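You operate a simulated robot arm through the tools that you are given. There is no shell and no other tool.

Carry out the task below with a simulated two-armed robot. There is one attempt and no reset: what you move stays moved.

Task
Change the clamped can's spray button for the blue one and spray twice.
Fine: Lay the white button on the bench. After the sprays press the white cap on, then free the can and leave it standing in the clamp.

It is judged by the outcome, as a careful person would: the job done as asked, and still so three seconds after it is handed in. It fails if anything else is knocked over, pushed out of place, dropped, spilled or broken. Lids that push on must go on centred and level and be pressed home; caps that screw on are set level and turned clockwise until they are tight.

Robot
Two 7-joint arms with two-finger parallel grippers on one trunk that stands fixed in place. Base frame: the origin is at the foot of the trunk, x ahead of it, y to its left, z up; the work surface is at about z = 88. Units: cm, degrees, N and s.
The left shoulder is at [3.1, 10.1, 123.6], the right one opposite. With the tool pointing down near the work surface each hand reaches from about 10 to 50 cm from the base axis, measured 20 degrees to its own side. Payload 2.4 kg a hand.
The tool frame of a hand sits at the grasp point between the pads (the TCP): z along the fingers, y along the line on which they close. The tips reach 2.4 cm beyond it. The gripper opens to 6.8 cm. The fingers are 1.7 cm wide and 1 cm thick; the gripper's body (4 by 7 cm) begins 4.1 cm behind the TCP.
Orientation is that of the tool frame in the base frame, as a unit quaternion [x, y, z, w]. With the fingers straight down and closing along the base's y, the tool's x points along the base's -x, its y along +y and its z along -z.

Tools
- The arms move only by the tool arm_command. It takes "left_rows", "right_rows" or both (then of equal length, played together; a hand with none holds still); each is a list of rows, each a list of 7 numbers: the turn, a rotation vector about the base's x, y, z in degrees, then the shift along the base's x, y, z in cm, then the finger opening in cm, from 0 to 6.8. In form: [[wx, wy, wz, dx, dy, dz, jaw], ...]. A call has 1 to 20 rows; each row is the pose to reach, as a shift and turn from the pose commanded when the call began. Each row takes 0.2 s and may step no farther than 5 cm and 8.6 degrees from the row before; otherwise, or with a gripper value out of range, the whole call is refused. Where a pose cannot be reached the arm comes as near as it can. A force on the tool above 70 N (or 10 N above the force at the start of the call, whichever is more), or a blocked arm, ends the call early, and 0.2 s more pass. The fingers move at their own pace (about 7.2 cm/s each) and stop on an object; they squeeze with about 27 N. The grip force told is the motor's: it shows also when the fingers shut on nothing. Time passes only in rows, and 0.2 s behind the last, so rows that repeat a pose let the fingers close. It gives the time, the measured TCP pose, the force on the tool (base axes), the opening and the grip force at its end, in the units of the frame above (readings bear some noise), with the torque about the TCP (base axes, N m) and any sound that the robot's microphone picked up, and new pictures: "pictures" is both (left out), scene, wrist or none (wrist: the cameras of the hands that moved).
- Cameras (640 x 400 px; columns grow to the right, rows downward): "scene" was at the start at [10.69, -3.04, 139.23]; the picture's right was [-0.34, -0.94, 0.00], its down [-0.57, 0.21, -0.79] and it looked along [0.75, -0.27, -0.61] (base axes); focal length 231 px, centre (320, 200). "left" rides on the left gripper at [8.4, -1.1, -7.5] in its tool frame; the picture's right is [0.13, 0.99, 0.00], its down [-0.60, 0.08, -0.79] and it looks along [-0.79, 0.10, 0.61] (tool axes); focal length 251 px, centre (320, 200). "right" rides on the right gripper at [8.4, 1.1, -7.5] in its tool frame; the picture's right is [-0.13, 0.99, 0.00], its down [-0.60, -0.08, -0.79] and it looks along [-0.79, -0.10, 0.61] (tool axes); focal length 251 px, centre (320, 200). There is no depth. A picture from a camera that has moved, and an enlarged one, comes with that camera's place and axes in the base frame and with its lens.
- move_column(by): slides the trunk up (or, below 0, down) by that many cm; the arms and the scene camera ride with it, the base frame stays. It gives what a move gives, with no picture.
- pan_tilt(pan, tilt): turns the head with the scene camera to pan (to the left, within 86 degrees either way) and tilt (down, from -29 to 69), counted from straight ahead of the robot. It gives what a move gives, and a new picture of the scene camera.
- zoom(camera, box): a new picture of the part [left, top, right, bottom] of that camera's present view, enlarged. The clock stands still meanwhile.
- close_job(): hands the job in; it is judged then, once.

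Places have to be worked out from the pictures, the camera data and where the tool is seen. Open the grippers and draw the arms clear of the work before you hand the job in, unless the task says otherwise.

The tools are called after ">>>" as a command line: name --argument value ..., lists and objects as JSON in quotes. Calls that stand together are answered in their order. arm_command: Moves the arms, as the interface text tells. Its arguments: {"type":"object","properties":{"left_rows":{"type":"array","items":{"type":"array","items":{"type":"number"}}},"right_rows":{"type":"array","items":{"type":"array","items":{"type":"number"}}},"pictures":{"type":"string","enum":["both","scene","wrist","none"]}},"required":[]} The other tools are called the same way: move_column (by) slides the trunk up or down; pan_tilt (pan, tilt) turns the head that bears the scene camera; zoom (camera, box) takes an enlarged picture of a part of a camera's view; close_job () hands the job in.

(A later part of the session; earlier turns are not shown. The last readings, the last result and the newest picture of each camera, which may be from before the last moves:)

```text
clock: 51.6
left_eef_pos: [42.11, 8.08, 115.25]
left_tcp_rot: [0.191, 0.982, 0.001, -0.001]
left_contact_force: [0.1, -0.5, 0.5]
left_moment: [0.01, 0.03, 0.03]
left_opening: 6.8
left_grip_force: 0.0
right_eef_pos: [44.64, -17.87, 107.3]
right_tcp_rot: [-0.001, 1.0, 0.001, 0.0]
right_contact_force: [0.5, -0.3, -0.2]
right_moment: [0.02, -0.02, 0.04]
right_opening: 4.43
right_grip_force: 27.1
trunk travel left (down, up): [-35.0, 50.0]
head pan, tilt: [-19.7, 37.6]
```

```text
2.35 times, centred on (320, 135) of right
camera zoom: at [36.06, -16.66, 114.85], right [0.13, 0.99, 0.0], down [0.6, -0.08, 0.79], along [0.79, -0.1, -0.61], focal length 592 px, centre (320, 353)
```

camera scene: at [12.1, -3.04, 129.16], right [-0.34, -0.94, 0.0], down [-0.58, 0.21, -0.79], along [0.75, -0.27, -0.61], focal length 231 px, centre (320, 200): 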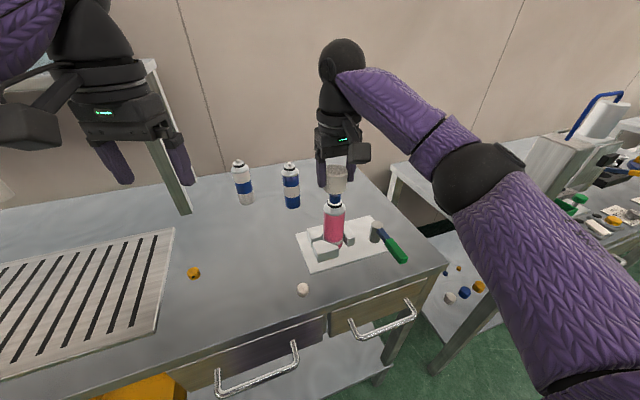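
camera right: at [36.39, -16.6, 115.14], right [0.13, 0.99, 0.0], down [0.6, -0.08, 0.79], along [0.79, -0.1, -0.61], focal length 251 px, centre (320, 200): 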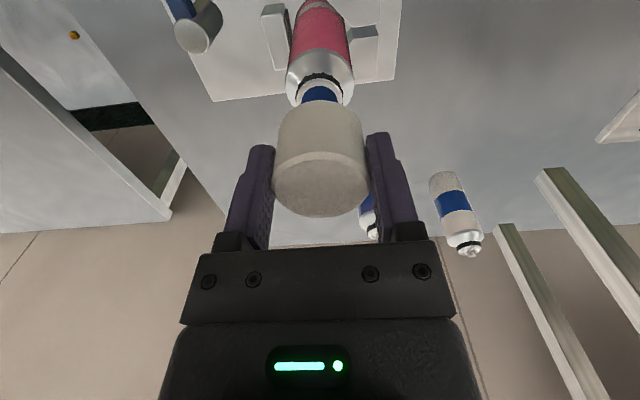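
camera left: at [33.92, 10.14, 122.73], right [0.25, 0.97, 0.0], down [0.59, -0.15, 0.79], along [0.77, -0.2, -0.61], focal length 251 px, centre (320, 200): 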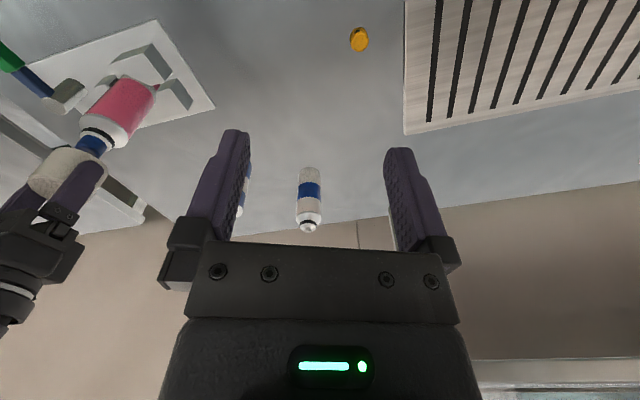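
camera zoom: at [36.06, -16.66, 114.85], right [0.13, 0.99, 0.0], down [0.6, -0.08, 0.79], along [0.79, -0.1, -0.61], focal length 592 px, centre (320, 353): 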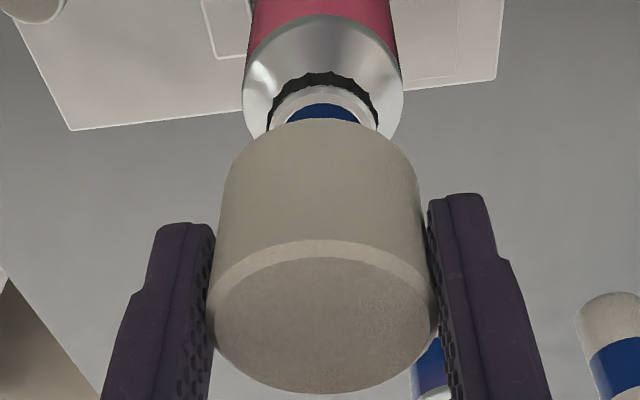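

After the correction the cap is within 0.1 cm of the can axis in all three views, so I add a final +0.08 cm in x. Then I lower the cap over the button in steps.

>>> arm_command --right_rows '[[0, 0, 0, 0.08, 0.02, -0.3, 3.6], [0, 0, 0, 0.08, 0.02, -0.8, 3.6], [0, 0, 0, 0.08, 0.02, -1.3, 3.6], [0, 0, 0, 0.08, 0.02, -1.8, 3.6], [0, 0, 0, 0.08, 0.02, -2.2, 3.6], [0, 0, 0, 0.08, 0.02, -2.2, 3.6]]' --pictures "none"

>>> zoom --camera "left" --box '[45, 80, 141, 180]'

>>> zoom --camera "scene" --box '[300, 160, 370, 240]'

>>> zoom --camera "right" --box '[210, 50, 430, 220]'

```text
clock: 53.0
left_eef_pos: [42.03, 8.14, 115.15]
left_tcp_rot: [0.191, 0.982, 0.0, -0.001]
left_contact_force: [-0.2, 0.9, 0.4]
left_moment: [0.0, -0.04, -0.01]
left_opening: 6.79
left_grip_force: 0.1
right_eef_pos: [44.58, -17.77, 105.16]
right_tcp_rot: [-0.001, 1.0, 0.001, -0.001]
right_contact_force: [-0.7, -0.4, -0.2]
right_moment: [0.03, 0.01, 0.02]
right_opening: 4.4
right_grip_force: 26.6
trunk travel left (down, up): [-35.0, 50.0]
head pan, tilt: [-19.7, 37.6]
```

```text
4.00 times, centred on (93, 130) of left
camera zoom: at [33.9, 10.15, 122.74], right [0.25, 0.97, 0.0], down [0.59, -0.15, 0.79], along [0.77, -0.2, -0.61], focal length 1006 px, centre (1228, 480)
```

zoom: 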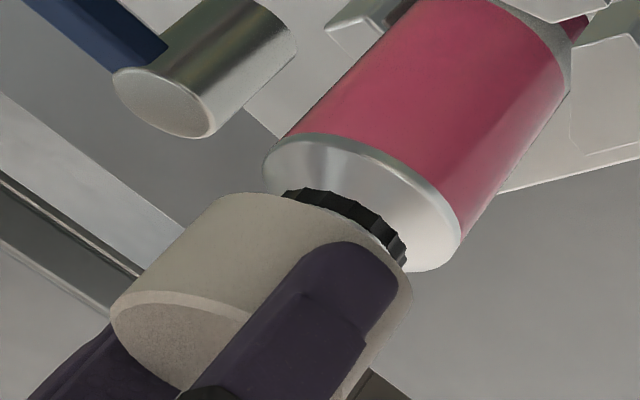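

```text
5.00 times, centred on (335, 200) of scene
camera zoom: at [12.1, -3.04, 129.16], right [-0.34, -0.94, 0.0], down [-0.58, 0.21, -0.79], along [0.75, -0.27, -0.61], focal length 1156 px, centre (245, 200)
```

zoom: 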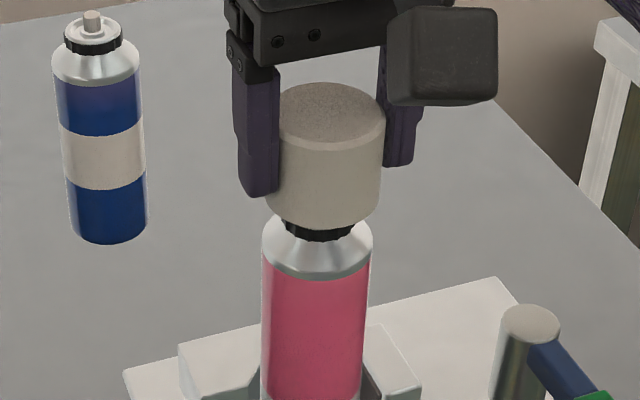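

```text
2.35 times, centred on (320, 135) of right
camera zoom: at [36.06, -16.68, 112.7], right [0.13, 0.99, 0.0], down [0.6, -0.08, 0.79], along [0.79, -0.1, -0.61], focal length 592 px, centre (320, 353)
```

zoom: 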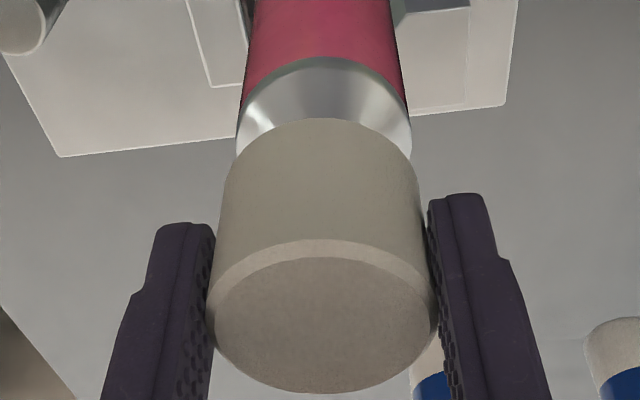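

There is no contact yet. The silhouettes now put the cap about 0.2 cm low in x, so I nudge it by +0.18, +0.04 and continue down a little.

>>> arm_command --right_rows '[[0, 0, 0, 0.1, 0.02, 0, 3.6], [0, 0, 0, 0.18, 0.04, 0, 3.6], [0, 0, 0, 0.18, 0.04, -0.3, 3.6], [0, 0, 0, 0.18, 0.04, -0.5, 3.6], [0, 0, 0, 0.18, 0.04, -0.5, 3.6]]' --pictures "none"

>>> zoom --camera "left" --box '[45, 80, 141, 180]'

>>> zoom --camera "scene" --box '[300, 160, 370, 240]'

>>> zoom --camera "right" --box '[210, 50, 430, 220]'

```text
clock: 54.2
left_eef_pos: [42.06, 8.06, 115.16]
left_tcp_rot: [0.191, 0.982, 0.0, -0.001]
left_contact_force: [-0.1, 0.2, -0.2]
left_moment: [-0.02, 0.03, -0.02]
left_opening: 6.78
left_grip_force: 0.1
right_eef_pos: [44.75, -17.84, 104.63]
right_tcp_rot: [-0.001, 1.0, 0.001, -0.001]
right_contact_force: [-0.4, 0.2, 0.0]
right_moment: [-0.01, 0.02, -0.02]
right_opening: 4.44
right_grip_force: 27.1
trunk travel left (down, up): [-35.0, 50.0]
head pan, tilt: [-19.7, 37.6]
```

```text
4.00 times, centred on (93, 130) of left
camera zoom: at [33.9, 10.15, 122.74], right [0.25, 0.97, 0.0], down [0.59, -0.15, 0.79], along [0.77, -0.2, -0.61], focal length 1006 px, centre (1228, 480)
```

zoom: 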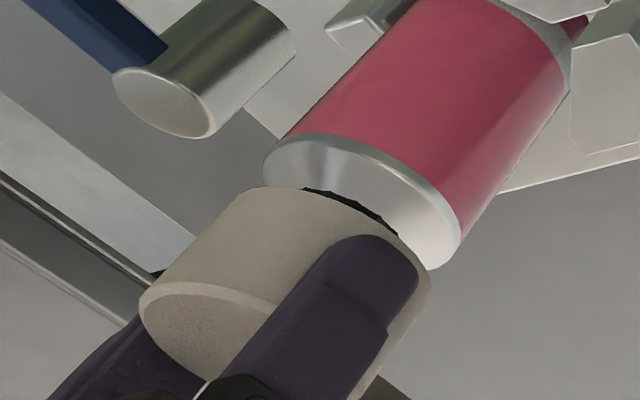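

```text
5.00 times, centred on (335, 200) of scene
camera zoom: at [12.1, -3.04, 129.16], right [-0.34, -0.94, 0.0], down [-0.58, 0.21, -0.79], along [0.75, -0.27, -0.61], focal length 1156 px, centre (245, 200)
```

zoom: 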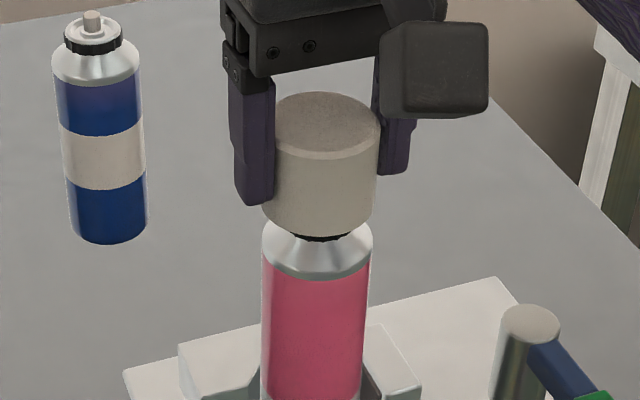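

```text
2.35 times, centred on (320, 135) of right
camera zoom: at [36.3, -16.61, 112.16], right [0.13, 0.99, 0.0], down [0.6, -0.08, 0.79], along [0.79, -0.1, -0.61], focal length 592 px, centre (320, 353)
```

zoom: 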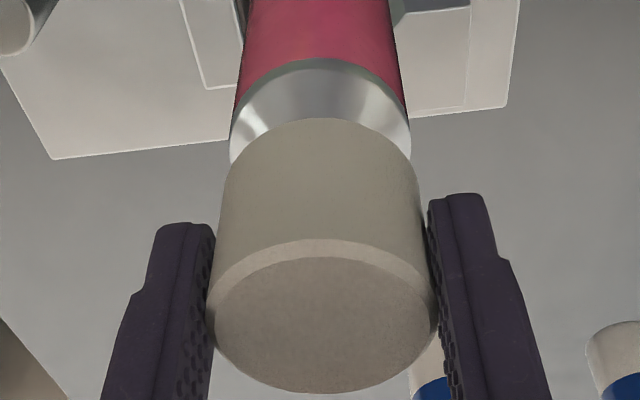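

The cap is now centred within about 0.05 cm in all three views. I lower it further in small steps, watching for contact.

>>> arm_command --right_rows '[[0, 0, 0, 0, 0, -0.2, 3.6], [0, 0, 0, 0, 0, -0.4, 3.6], [0, 0, 0, 0, 0, -0.6, 3.6], [0, 0, 0, 0, 0, -0.6, 3.6]]' --pictures "none"

>>> zoom --camera "left" --box '[45, 80, 141, 180]'

>>> zoom --camera "scene" --box '[300, 160, 370, 240]'

```text
clock: 55.2
left_eef_pos: [42.09, 8.15, 115.17]
left_tcp_rot: [0.192, 0.981, 0.0, 0.0]
left_contact_force: [0.1, -0.2, 0.6]
left_moment: [-0.03, -0.03, -0.03]
left_opening: 6.8
left_grip_force: 0.1
right_eef_pos: [44.97, -17.66, 104.01]
right_tcp_rot: [-0.001, 1.0, 0.0, 0.0]
right_contact_force: [-0.1, -0.3, 0.0]
right_moment: [-0.01, 0.0, -0.02]
right_opening: 4.45
right_grip_force: 27.4
trunk travel left (down, up): [-35.0, 50.0]
head pan, tilt: [-19.7, 37.6]
```

```text
4.00 times, centred on (93, 130) of left
camera zoom: at [33.9, 10.15, 122.74], right [0.25, 0.97, 0.0], down [0.59, -0.15, 0.79], along [0.77, -0.2, -0.61], focal length 1006 px, centre (1228, 480)
```

zoom: 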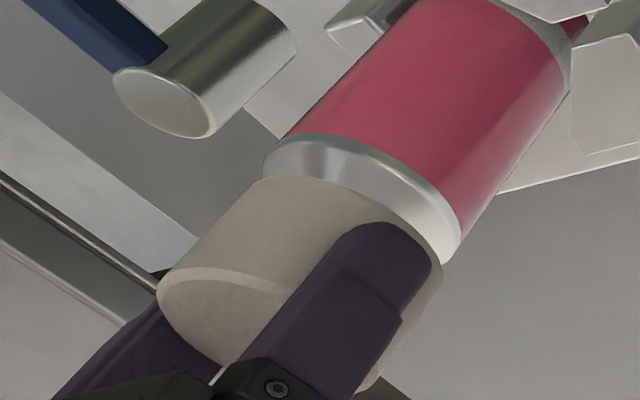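

```text
5.00 times, centred on (335, 200) of scene
camera zoom: at [12.1, -3.04, 129.16], right [-0.34, -0.94, 0.0], down [-0.58, 0.21, -0.79], along [0.75, -0.27, -0.61], focal length 1156 px, centre (245, 200)
```

zoom: 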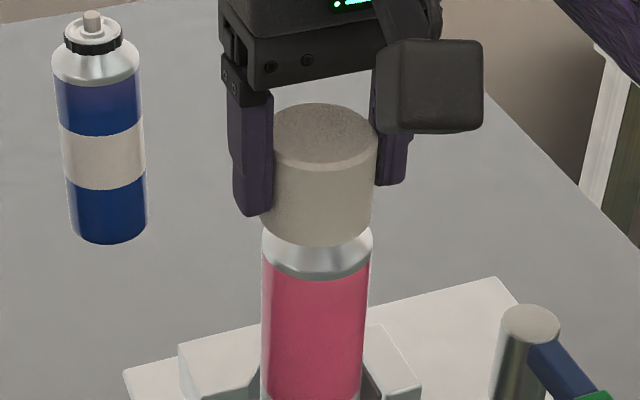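

Still no contact force. I correct by about 0.1 cm toward -x and -y as the silhouettes suggest, and keep lowering.

>>> arm_command --right_rows '[[0, 0, 0, -0.08, -0.09, 0, 3.6], [0, 0, 0, -0.08, -0.09, -0.2, 3.6], [0, 0, 0, -0.08, -0.09, -0.4, 3.6], [0, 0, 0, -0.08, -0.09, -0.4, 3.6]]' --pictures "none"

>>> zoom --camera "left" --box '[45, 80, 141, 180]'

>>> zoom --camera "scene" --box '[300, 160, 370, 240]'

```text
clock: 56.2
left_eef_pos: [42.11, 8.08, 115.12]
left_tcp_rot: [0.191, 0.982, 0.0, -0.001]
left_contact_force: [-0.2, -0.1, -1.0]
left_moment: [-0.03, -0.01, 0.03]
left_opening: 6.81
left_grip_force: 0.0
right_eef_pos: [44.83, -17.96, 103.46]
right_tcp_rot: [-0.001, 1.0, 0.001, 0.0]
right_contact_force: [0.0, -0.5, -0.3]
right_moment: [-0.03, 0.01, -0.07]
right_opening: 4.43
right_grip_force: 26.8
trunk travel left (down, up): [-35.0, 50.0]
head pan, tilt: [-19.7, 37.6]
```

```text
4.00 times, centred on (93, 130) of left
camera zoom: at [33.9, 10.15, 122.74], right [0.25, 0.97, 0.0], down [0.59, -0.15, 0.79], along [0.77, -0.2, -0.61], focal length 1006 px, centre (1228, 480)
```

zoom: 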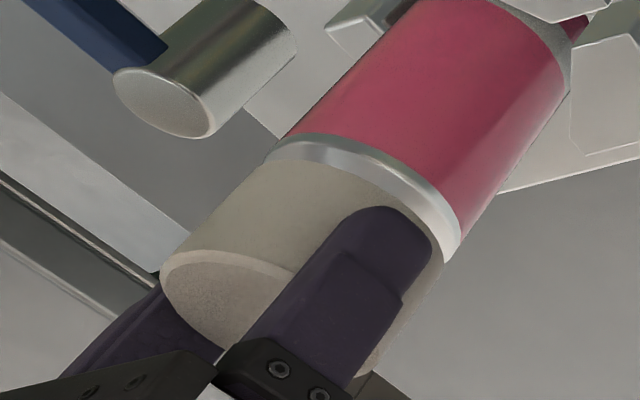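

```text
5.00 times, centred on (335, 200) of scene
camera zoom: at [12.1, -3.04, 129.16], right [-0.34, -0.94, 0.0], down [-0.58, 0.21, -0.79], along [0.75, -0.27, -0.61], focal length 1156 px, centre (245, 200)
```

zoom: 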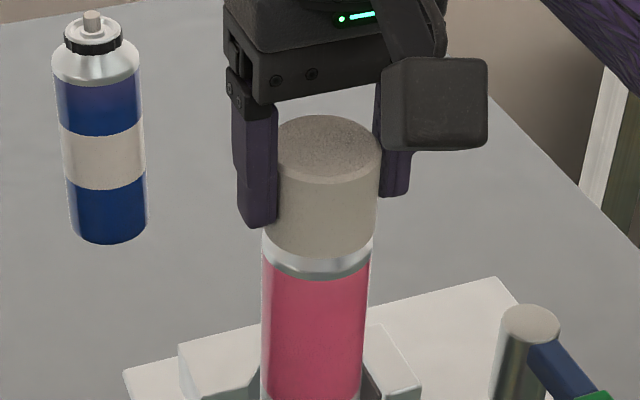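

The cap is centred in both views and still free. I continue down slowly until it meets the shoulder.

>>> arm_command --right_rows '[[0, 0, 0, 0, 0, -0.15, 3.6], [0, 0, 0, 0, 0, -0.3, 3.6], [0, 0, 0, 0, 0, -0.45, 3.6], [0, 0, 0, 0, 0, -0.45, 3.6]]' --pictures "none"

>>> zoom --camera "left" --box '[45, 80, 141, 180]'

>>> zoom --camera "scene" --box '[300, 160, 370, 240]'

```text
clock: 57.2
left_eef_pos: [42.03, 8.17, 115.2]
left_tcp_rot: [0.191, 0.982, 0.0, 0.0]
left_contact_force: [-0.3, -1.3, 0.5]
left_moment: [0.02, 0.01, -0.01]
left_opening: 6.81
left_grip_force: 0.0
right_eef_pos: [44.78, -17.82, 103.2]
right_tcp_rot: [-0.002, 1.0, 0.002, 0.001]
right_contact_force: [-0.4, 0.9, 3.5]
right_moment: [0.09, 0.09, -0.03]
right_opening: 4.43
right_grip_force: 27.0
trunk travel left (down, up): [-35.0, 50.0]
head pan, tilt: [-19.7, 37.6]
```

```text
4.00 times, centred on (93, 130) of left
camera zoom: at [33.86, 10.19, 122.75], right [0.25, 0.97, 0.0], down [0.59, -0.15, 0.79], along [0.77, -0.2, -0.61], focal length 1006 px, centre (1228, 480)
```

zoom: 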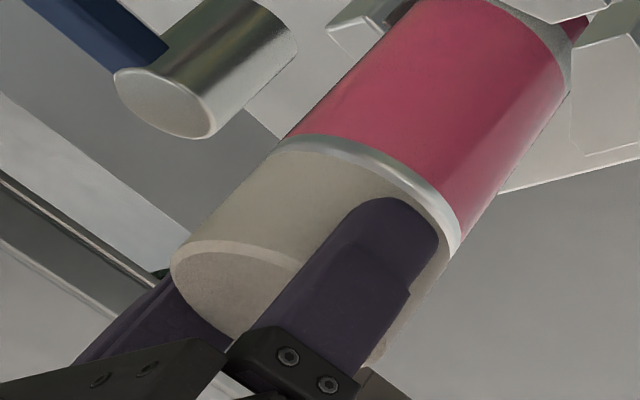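

```text
5.00 times, centred on (335, 200) of scene
camera zoom: at [12.06, -3.0, 129.17], right [-0.34, -0.94, 0.0], down [-0.57, 0.21, -0.79], along [0.75, -0.27, -0.61], focal length 1156 px, centre (245, 200)
```

zoom: 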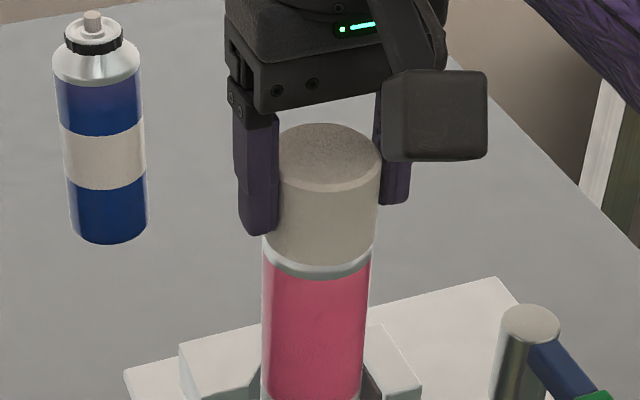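

First contact: 3.5 N with the cap's rim at the silver band. I press down gently with the cap still gripped.

>>> arm_command --right_rows '[[0, 0, 0, 0, 0, -0.1, 3.6], [0, 0, 0, 0, 0, -0.2, 3.6], [0, 0, 0, 0, 0, -0.3, 3.6], [0, 0, 0, 0, 0, -0.3, 3.6]]' --pictures "none"

>>> zoom --camera "left" --box '[45, 80, 141, 180]'

>>> zoom --camera "scene" --box '[300, 160, 370, 240]'

```text
clock: 58.2
left_eef_pos: [41.89, 8.15, 115.2]
left_tcp_rot: [0.191, 0.982, 0.0, 0.0]
left_contact_force: [0.7, 0.2, -0.7]
left_moment: [-0.01, 0.02, 0.01]
left_opening: 6.79
left_grip_force: 0.1
right_eef_pos: [44.72, -17.81, 103.15]
right_tcp_rot: [-0.001, 1.0, 0.001, 0.001]
right_contact_force: [-2.3, 3.8, 11.0]
right_moment: [0.13, 0.06, 0.0]
right_opening: 4.45
right_grip_force: 27.2
trunk travel left (down, up): [-35.0, 50.0]
head pan, tilt: [-19.7, 37.6]
```

```text
4.00 times, centred on (93, 130) of left
camera zoom: at [33.79, 10.23, 122.77], right [0.25, 0.97, 0.0], down [0.59, -0.15, 0.79], along [0.77, -0.2, -0.61], focal length 1006 px, centre (1228, 480)
```

zoom: 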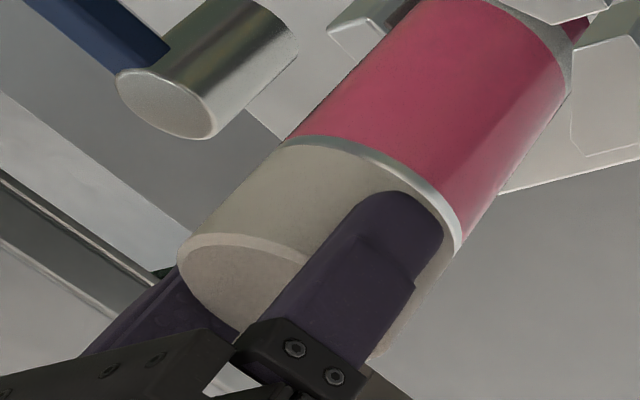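

```text
5.00 times, centred on (335, 200) of scene
camera zoom: at [11.99, -2.95, 129.18], right [-0.34, -0.94, 0.0], down [-0.57, 0.21, -0.79], along [0.75, -0.27, -0.61], focal length 1156 px, centre (245, 200)
```

zoom: 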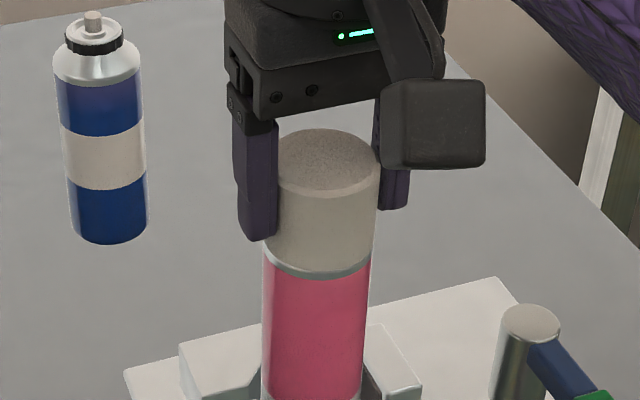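

The cap has nearly covered the silver shoulder with 11 N. I keep pressing a bit further to feel for it snapping home.

>>> arm_command --right_rows '[[0, 0, 0, 0, 0, -0.15, 3.6], [0, 0, 0, 0, 0, -0.3, 3.6], [0, 0, 0, 0, 0, -0.3, 3.6]]' --pictures "none"

>>> zoom --camera "left" --box '[45, 80, 141, 180]'

>>> zoom --camera "scene" --box '[300, 160, 370, 240]'

```text
clock: 59.0
left_eef_pos: [41.97, 8.15, 115.18]
left_tcp_rot: [0.19, 0.982, 0.0, 0.0]
left_contact_force: [-0.4, -0.5, 0.0]
left_moment: [0.0, -0.01, 0.03]
left_opening: 6.77
left_grip_force: 0.1
right_eef_pos: [44.57, -17.87, 102.63]
right_tcp_rot: [-0.001, 1.0, 0.0, 0.001]
right_contact_force: [-0.3, 0.1, 13.9]
right_moment: [0.03, -0.05, 0.0]
right_opening: 4.42
right_grip_force: 27.0
trunk travel left (down, up): [-35.0, 50.0]
head pan, tilt: [-19.7, 37.6]
```

```text
4.00 times, centred on (93, 130) of left
camera zoom: at [33.8, 10.2, 122.76], right [0.25, 0.97, 0.0], down [0.59, -0.15, 0.79], along [0.77, -0.2, -0.61], focal length 1006 px, centre (1228, 480)
```

zoom: 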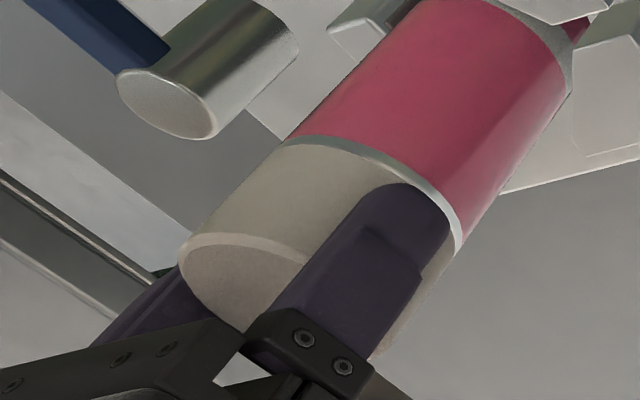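

```text
5.00 times, centred on (335, 200) of scene
camera zoom: at [11.99, -2.98, 129.17], right [-0.34, -0.94, 0.0], down [-0.57, 0.21, -0.79], along [0.75, -0.27, -0.61], focal length 1156 px, centre (245, 200)
```

zoom: 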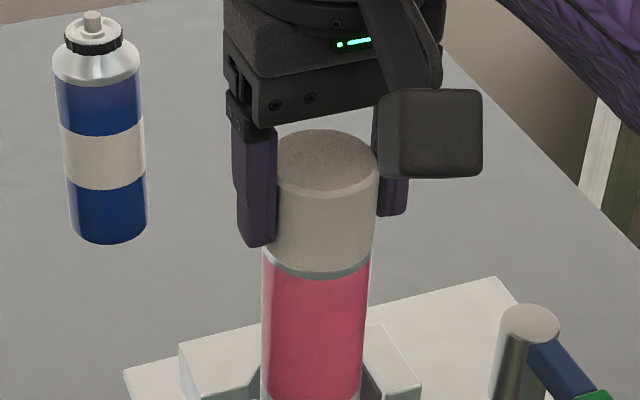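

The fingers started to slide down the cap at about 14 N, so a grip press cannot seat it. I open, rise above the cap, close the fingers and will press on its top centre.

>>> arm_command --right_rows '[[0, 0, 0, 0, 0, 0.1, 4.6], [0, 0, 0, 0, 0, 0.1, 5.8], [0, 0, 0, 0, 0, 0.1, 6.2], [0, 0, 0, 0, 0, 1.5, 6.2], [0, 0, 0, 0, 0, 3.5, 6.2], [0, 0, 0, 0, 0, 5.0, 6.2], [0, 0, 0, 0, 0, 5.0, 3], [0, 0, 0, 0, 0, 5.0, 0], [0, 0, 0, 0, 0, 5.0, 0], [0, 0, 0, 0, 0, 5.0, 0]]' --pictures "both"

>>> zoom --camera "left" --box '[45, 80, 141, 180]'

>>> zoom --camera "scene" --box '[300, 160, 370, 240]'

>>> zoom --camera "right" --box '[210, 30, 430, 200]'

```text
clock: 61.2
left_eef_pos: [42.04, 8.08, 115.21]
left_tcp_rot: [0.191, 0.982, 0.0, 0.0]
left_contact_force: [-0.2, -0.2, 0.1]
left_moment: [0.01, 0.01, 0.0]
left_opening: 6.83
left_grip_force: 0.1
right_eef_pos: [44.87, -18.02, 107.39]
right_tcp_rot: [-0.002, 1.0, 0.002, 0.0]
right_contact_force: [-0.4, -1.1, -0.8]
right_moment: [-0.01, 0.01, -0.01]
right_opening: 0.0
right_grip_force: 23.6
trunk travel left (down, up): [-35.0, 50.0]
head pan, tilt: [-19.7, 37.6]
camera scene: at [12.1, -3.04, 129.16], right [-0.34, -0.94, 0.0], down [-0.58, 0.21, -0.79], along [0.75, -0.27, -0.61], focal length 231 px, centre (320, 200)
camera right: at [36.35, -16.79, 115.03], right [0.13, 0.99, 0.0], down [0.6, -0.08, 0.79], along [0.79, -0.1, -0.61], focal length 251 px, centre (320, 200)
```

scene: 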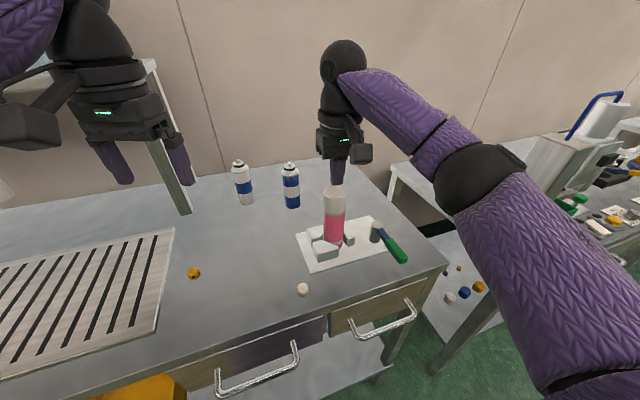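
right: 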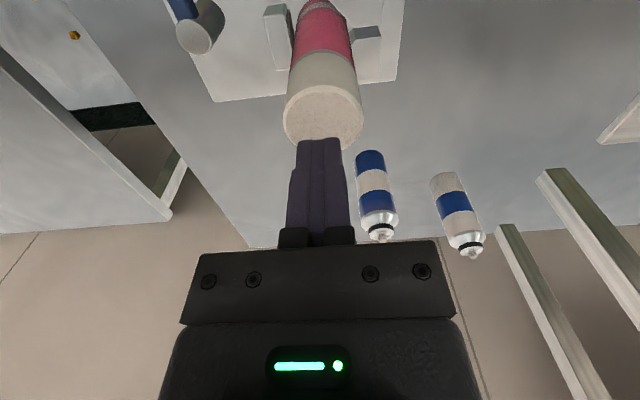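

```text
4.00 times, centred on (93, 130) of left
camera zoom: at [33.9, 10.15, 122.74], right [0.25, 0.97, 0.0], down [0.59, -0.15, 0.79], along [0.77, -0.2, -0.61], focal length 1006 px, centre (1228, 480)
```

zoom: 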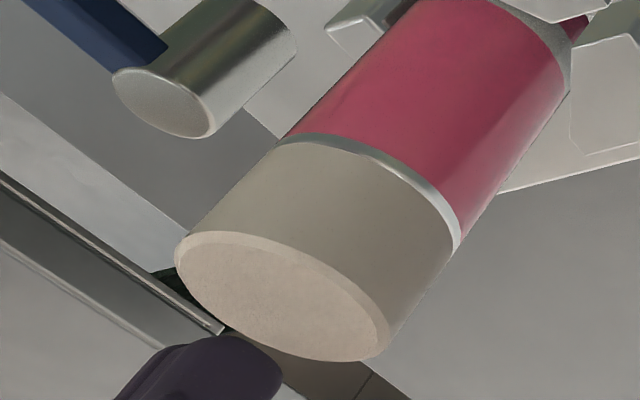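

```text
5.00 times, centred on (335, 200) of scene
camera zoom: at [12.1, -3.04, 129.16], right [-0.34, -0.94, 0.0], down [-0.58, 0.21, -0.79], along [0.75, -0.27, -0.61], focal length 1156 px, centre (245, 200)
```

zoom: 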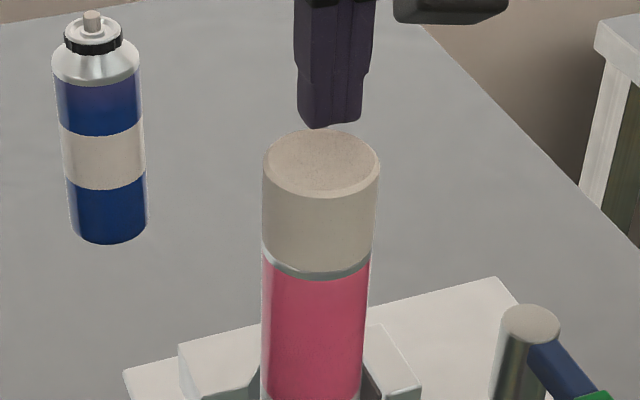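

```text
2.35 times, centred on (320, 115) of right
camera zoom: at [36.35, -16.79, 115.03], right [0.13, 0.99, 0.0], down [0.6, -0.08, 0.79], along [0.79, -0.1, -0.61], focal length 592 px, centre (320, 400)
```

zoom: 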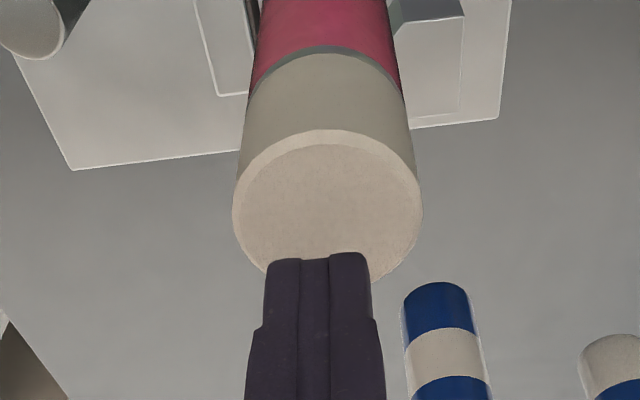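

The cap stands on the can, but the silver band looks slightly wider on the +y side, so it is not fully home. The fingertips are about 0.2 cm to the -y side of its centre, so I shift +0.3 in y and press down on the top.

>>> arm_command --right_rows '[[0, 0, 0, 0, 0.3, 0, 0], [0, 0, 0, 0, 0.3, -0.7, 0], [0, 0, 0, 0, 0.3, -1.2, 0], [0, 0, 0, 0, 0.3, -1.5, 0], [0, 0, 0, 0, 0.3, -1.7, 0], [0, 0, 0, 0, 0.3, -1.7, 0]]' --pictures "both"

>>> zoom --camera "left" --box '[45, 80, 141, 180]'

>>> zoom --camera "scene" --box '[300, 160, 370, 240]'

```text
clock: 62.6
left_eef_pos: [42.02, 8.02, 115.17]
left_tcp_rot: [0.191, 0.982, 0.0, -0.001]
left_contact_force: [-0.7, 0.6, -0.2]
left_moment: [0.01, 0.02, 0.02]
left_opening: 6.83
left_grip_force: 0.0
right_eef_pos: [44.81, -17.56, 105.77]
right_tcp_rot: [-0.001, 1.0, 0.001, -0.001]
right_contact_force: [-0.6, 1.0, 0.1]
right_moment: [0.01, 0.01, 0.03]
right_opening: 0.01
right_grip_force: 23.9
trunk travel left (down, up): [-35.0, 50.0]
head pan, tilt: [-19.7, 37.6]
camera scene: at [12.1, -3.04, 129.16], right [-0.34, -0.94, 0.0], down [-0.58, 0.21, -0.79], along [0.75, -0.27, -0.61], focal length 231 px, centre (320, 200)
camera right: at [36.24, -16.41, 113.4], right [0.13, 0.99, 0.0], down [0.6, -0.08, 0.79], along [0.79, -0.1, -0.61], focal length 251 px, centre (320, 200)
```

scene: 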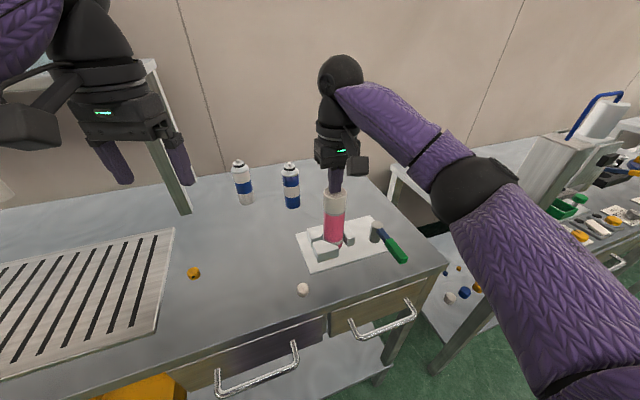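
right: 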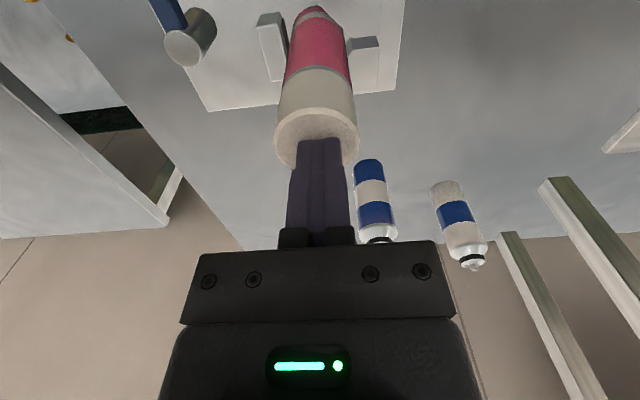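

```text
4.00 times, centred on (93, 130) of left
camera zoom: at [33.9, 10.15, 122.74], right [0.25, 0.97, 0.0], down [0.59, -0.15, 0.79], along [0.77, -0.2, -0.61], focal length 1006 px, centre (1228, 480)
```

zoom: 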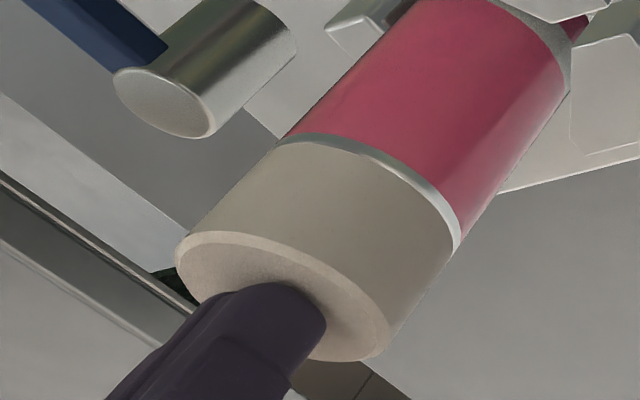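

```text
5.00 times, centred on (335, 200) of scene
camera zoom: at [12.1, -3.04, 129.16], right [-0.34, -0.94, 0.0], down [-0.58, 0.21, -0.79], along [0.75, -0.27, -0.61], focal length 1156 px, centre (245, 200)
```

zoom: 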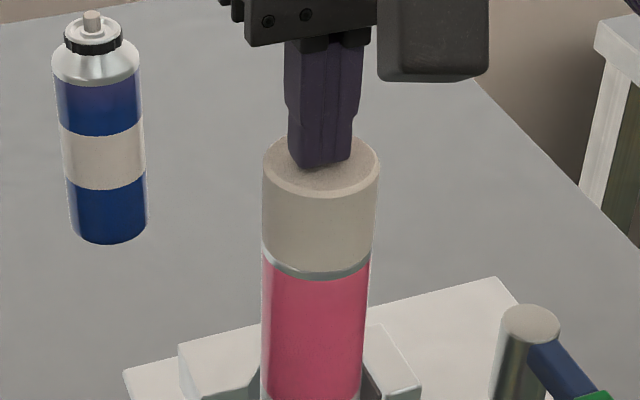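

The fingertips are centred just above the cap's top. I press down, building force step by step.

>>> arm_command --right_rows '[[0, 0, 0, 0, 0, -0.15, 0], [0, 0, 0, 0, 0, -0.3, 0], [0, 0, 0, 0, 0, -0.45, 0], [0, 0, 0, 0, 0, -0.45, 0]]' --pictures "none"

>>> zoom --camera "left" --box '[45, 80, 141, 180]'

>>> zoom --camera "scene" --box '[300, 160, 370, 240]'

```text
clock: 63.6
left_eef_pos: [41.86, 8.14, 115.32]
left_tcp_rot: [0.191, 0.982, 0.001, 0.0]
left_contact_force: [-0.6, 0.6, 0.1]
left_moment: [0.04, 0.0, 0.04]
left_opening: 6.78
left_grip_force: 0.0
right_eef_pos: [44.62, -17.56, 105.6]
right_tcp_rot: [-0.002, 1.0, 0.001, 0.004]
right_contact_force: [6.0, -1.5, 30.0]
right_moment: [-0.05, -0.2, 0.01]
right_opening: 0.0
right_grip_force: 23.7
trunk travel left (down, up): [-35.0, 50.0]
head pan, tilt: [-19.7, 37.6]
```

```text
4.00 times, centred on (93, 130) of left
camera zoom: at [33.76, 10.21, 122.81], right [0.25, 0.97, 0.0], down [0.59, -0.15, 0.79], along [0.77, -0.2, -0.61], focal length 1006 px, centre (1228, 480)
```

zoom: 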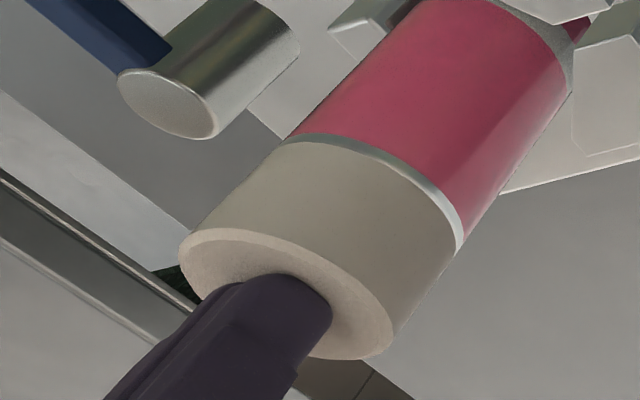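

```text
5.00 times, centred on (335, 200) of scene
camera zoom: at [11.96, -2.97, 129.21], right [-0.34, -0.94, 0.0], down [-0.57, 0.21, -0.79], along [0.75, -0.27, -0.61], focal length 1156 px, centre (245, 200)
```

zoom: 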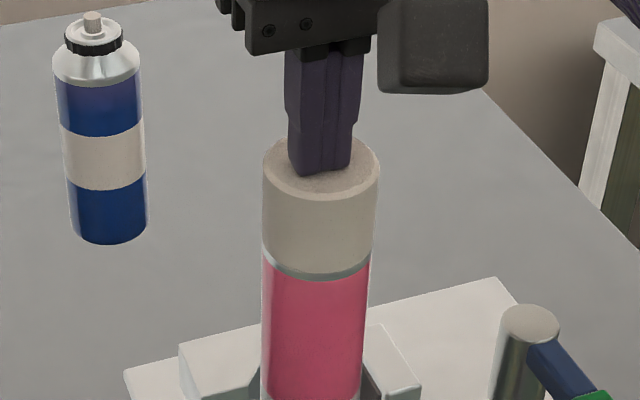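

At 30 N the cap has barely moved. I press harder, toward 60 N.

>>> arm_command --right_rows '[[0, 0, 0, 0, 0, -0.12, 0], [0, 0, 0, 0, 0, -0.24, 0], [0, 0, 0, 0, 0, -0.34, 0], [0, 0, 0, 0, 0, -0.34, 0]]' --pictures "none"

>>> zoom --camera "left" --box '[45, 80, 141, 180]'

>>> zoom --camera "scene" --box '[300, 160, 370, 240]'

```text
clock: 64.5
left_eef_pos: [41.89, 8.22, 115.11]
left_tcp_rot: [0.191, 0.982, 0.0, 0.0]
left_contact_force: [0.2, 0.6, 0.3]
left_moment: [0.03, -0.02, -0.05]
left_opening: 6.79
left_grip_force: 0.1
right_eef_pos: [44.59, -17.62, 105.52]
right_tcp_rot: [-0.002, 1.0, 0.003, 0.009]
right_contact_force: [0.8, -1.0, 30.8]
right_moment: [-0.02, 0.01, -0.04]
right_opening: 0.0
right_grip_force: 23.7
trunk travel left (down, up): [-35.0, 50.0]
head pan, tilt: [-19.7, 37.6]
stopped in row 4 (right hand): the force on the tool passed its limit at 71 N (the readings are from after the stop); the commanded pose is now the measured one
```

```text
4.00 times, centred on (93, 130) of left
camera zoom: at [33.65, 10.23, 122.76], right [0.25, 0.97, 0.0], down [0.59, -0.15, 0.79], along [0.77, -0.2, -0.61], focal length 1006 px, centre (1228, 480)
```

zoom: 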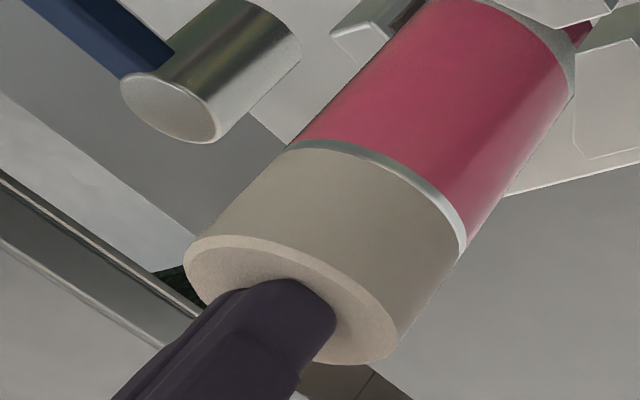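

```text
5.00 times, centred on (335, 200) of scene
camera zoom: at [11.83, -2.96, 129.15], right [-0.34, -0.94, 0.0], down [-0.57, 0.21, -0.79], along [0.75, -0.27, -0.61], focal length 1156 px, centre (245, 200)
```

zoom: 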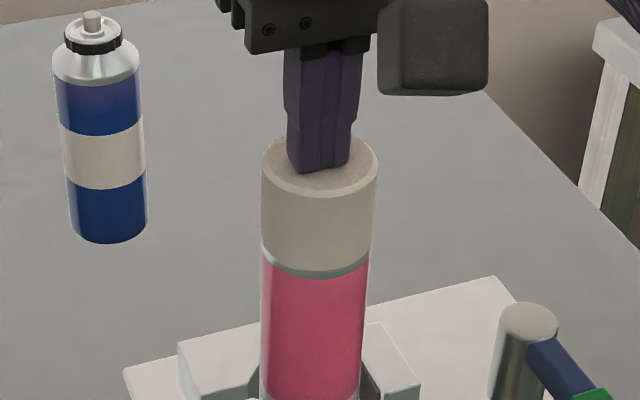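

The press reached 71 N with no further travel, so the cap is against its stop. I release the press upward and zoom in on the cap's rim to judge level and seating.

>>> arm_command --right_rows '[[0, 0, 0, 0, 0, 0.5, 0], [0, 0, 0, 0, 0, 2, 0], [0, 0, 0, 0, 0, 4, 0], [0, 0, 0, 0, 0, 4, 0]]' --pictures "none"

>>> zoom --camera "left" --box '[61, 90, 125, 130]'

>>> zoom --camera "scene" --box '[311, 185, 359, 225]'

>>> zoom --camera "right" --box '[270, 20, 370, 120]'

```text
clock: 65.5
left_eef_pos: [42.06, 8.16, 115.18]
left_tcp_rot: [0.19, 0.982, 0.0, -0.001]
left_contact_force: [0.4, 0.2, -0.1]
left_moment: [0.03, -0.02, 0.01]
left_opening: 6.82
left_grip_force: 0.1
right_eef_pos: [44.94, -17.78, 109.25]
right_tcp_rot: [-0.001, 1.0, 0.002, 0.004]
right_contact_force: [-0.2, 0.3, -0.7]
right_moment: [-0.03, -0.02, 0.02]
right_opening: 0.0
right_grip_force: 23.5
trunk travel left (down, up): [-35.0, 50.0]
head pan, tilt: [-19.7, 37.6]
```

```text
10.00 times, centred on (93, 110) of left
camera zoom: at [33.9, 10.15, 122.73], right [0.25, 0.97, 0.0], down [0.59, -0.15, 0.79], along [0.77, -0.2, -0.61], focal length 2514 px, centre (2590, 1100)
```

zoom: 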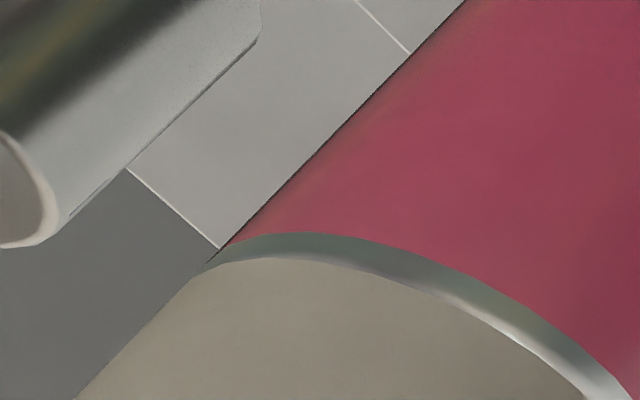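

```text
10.00 times, centred on (335, 205) of scene
camera zoom: at [12.1, -3.03, 129.15], right [-0.34, -0.94, 0.0], down [-0.58, 0.21, -0.79], along [0.75, -0.27, -0.61], focal length 2312 px, centre (170, 150)
```

zoom: 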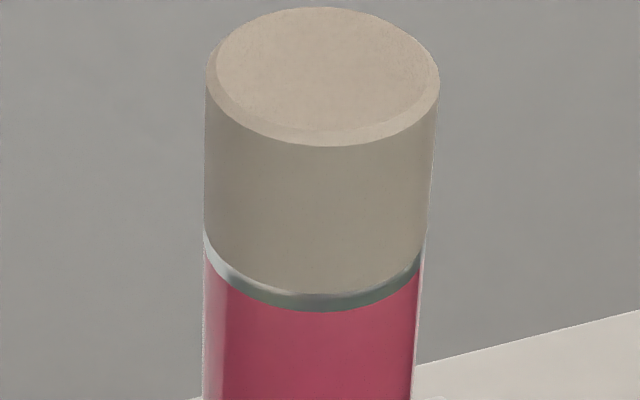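

```text
4.00 times, centred on (320, 70) of right
camera zoom: at [36.31, -16.62, 116.7], right [0.13, 0.99, 0.0], down [0.6, -0.08, 0.8], along [0.79, -0.1, -0.6], focal length 1006 px, centre (320, 720)
```

zoom: 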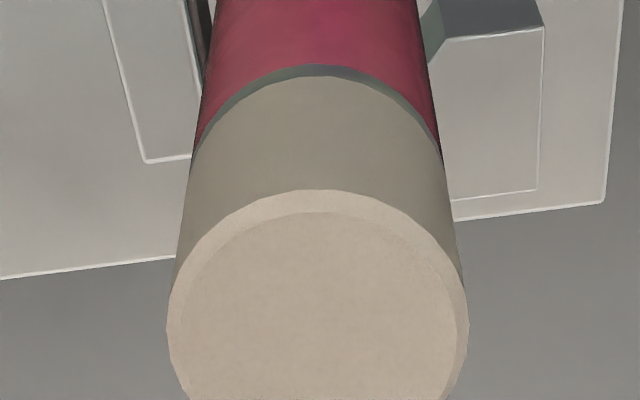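

The cap is centred on the can to within half a millimetre and upright. An even silver band of about 0.4 cm shows all round, and it is against its stop at 71 N. Now for the clamp: I move the right hand back and to the right to look at the lever.

>>> arm_command --right_rows '[[0, 0, 0, -0.5, -1, 0.5, 0], [-0.23, 0.46, 0, -2, -4, 0.5, 0], [-0.23, 0.46, 0, -4, -7, 0.5, 0], [-0.23, 0.46, 0, -6.5, -10, 0.5, 0], [-0.23, 0.46, 0, -9, -12, 0.5, 0], [-0.23, 0.46, 0, -9, -12, 0.5, 0]]' --pictures "both"

>>> zoom --camera "right" --box '[200, 0, 440, 150]'

>>> zoom --camera "scene" --box '[290, 180, 420, 290]'

>>> zoom --camera "left" --box '[0, 0, 220, 150]'

```text
clock: 66.9
left_eef_pos: [42.12, 8.06, 115.14]
left_tcp_rot: [0.191, 0.982, 0.0, -0.001]
left_contact_force: [0.5, -0.4, -0.3]
left_moment: [-0.03, 0.0, 0.02]
left_opening: 6.81
left_grip_force: 0.1
right_eef_pos: [35.95, -29.56, 109.97]
right_tcp_rot: [-0.002, 1.0, 0.0, 0.0]
right_contact_force: [0.7, -0.1, -0.6]
right_moment: [0.01, 0.02, -0.01]
right_opening: 0.0
right_grip_force: 23.2
trunk travel left (down, up): [-35.0, 50.0]
head pan, tilt: [-19.7, 37.6]
camera scene: at [12.09, -3.04, 129.16], right [-0.34, -0.94, 0.0], down [-0.57, 0.21, -0.79], along [0.75, -0.27, -0.61], focal length 231 px, centre (320, 200)
camera right: at [27.32, -28.38, 117.61], right [0.13, 0.99, 0.0], down [0.6, -0.08, 0.79], along [0.79, -0.1, -0.61], focal length 251 px, centre (320, 200)
```

scene: 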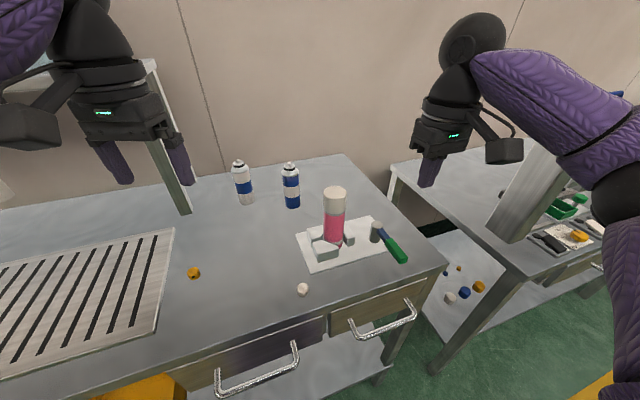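
right: 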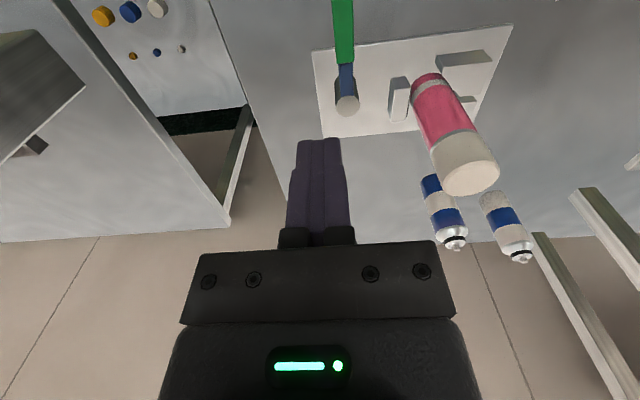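

```text
2.67 times, centred on (320, 75) of right
camera zoom: at [27.32, -28.38, 117.61], right [0.13, 0.99, 0.0], down [0.6, -0.08, 0.79], along [0.79, -0.1, -0.61], focal length 670 px, centre (320, 533)
```

zoom: 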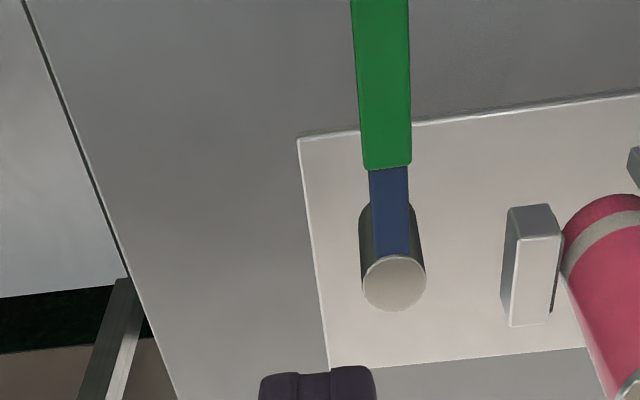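

```text
3.64 times, centred on (355, 235) of scene
camera zoom: at [12.09, -3.04, 129.16], right [-0.34, -0.94, 0.0], down [-0.57, 0.21, -0.79], along [0.75, -0.27, -0.61], focal length 841 px, centre (193, 73)
```

zoom: 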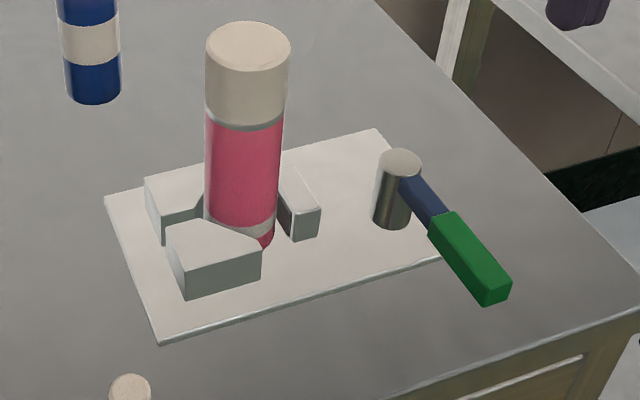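

```text
2.67 times, centred on (110, 75) of left
camera zoom: at [33.89, 10.15, 122.74], right [0.25, 0.97, 0.0], down [0.59, -0.15, 0.79], along [0.77, -0.2, -0.61], focal length 670 px, centre (880, 533)
```

zoom: 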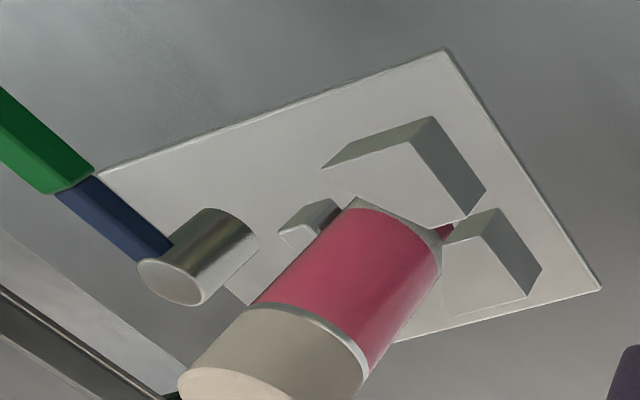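

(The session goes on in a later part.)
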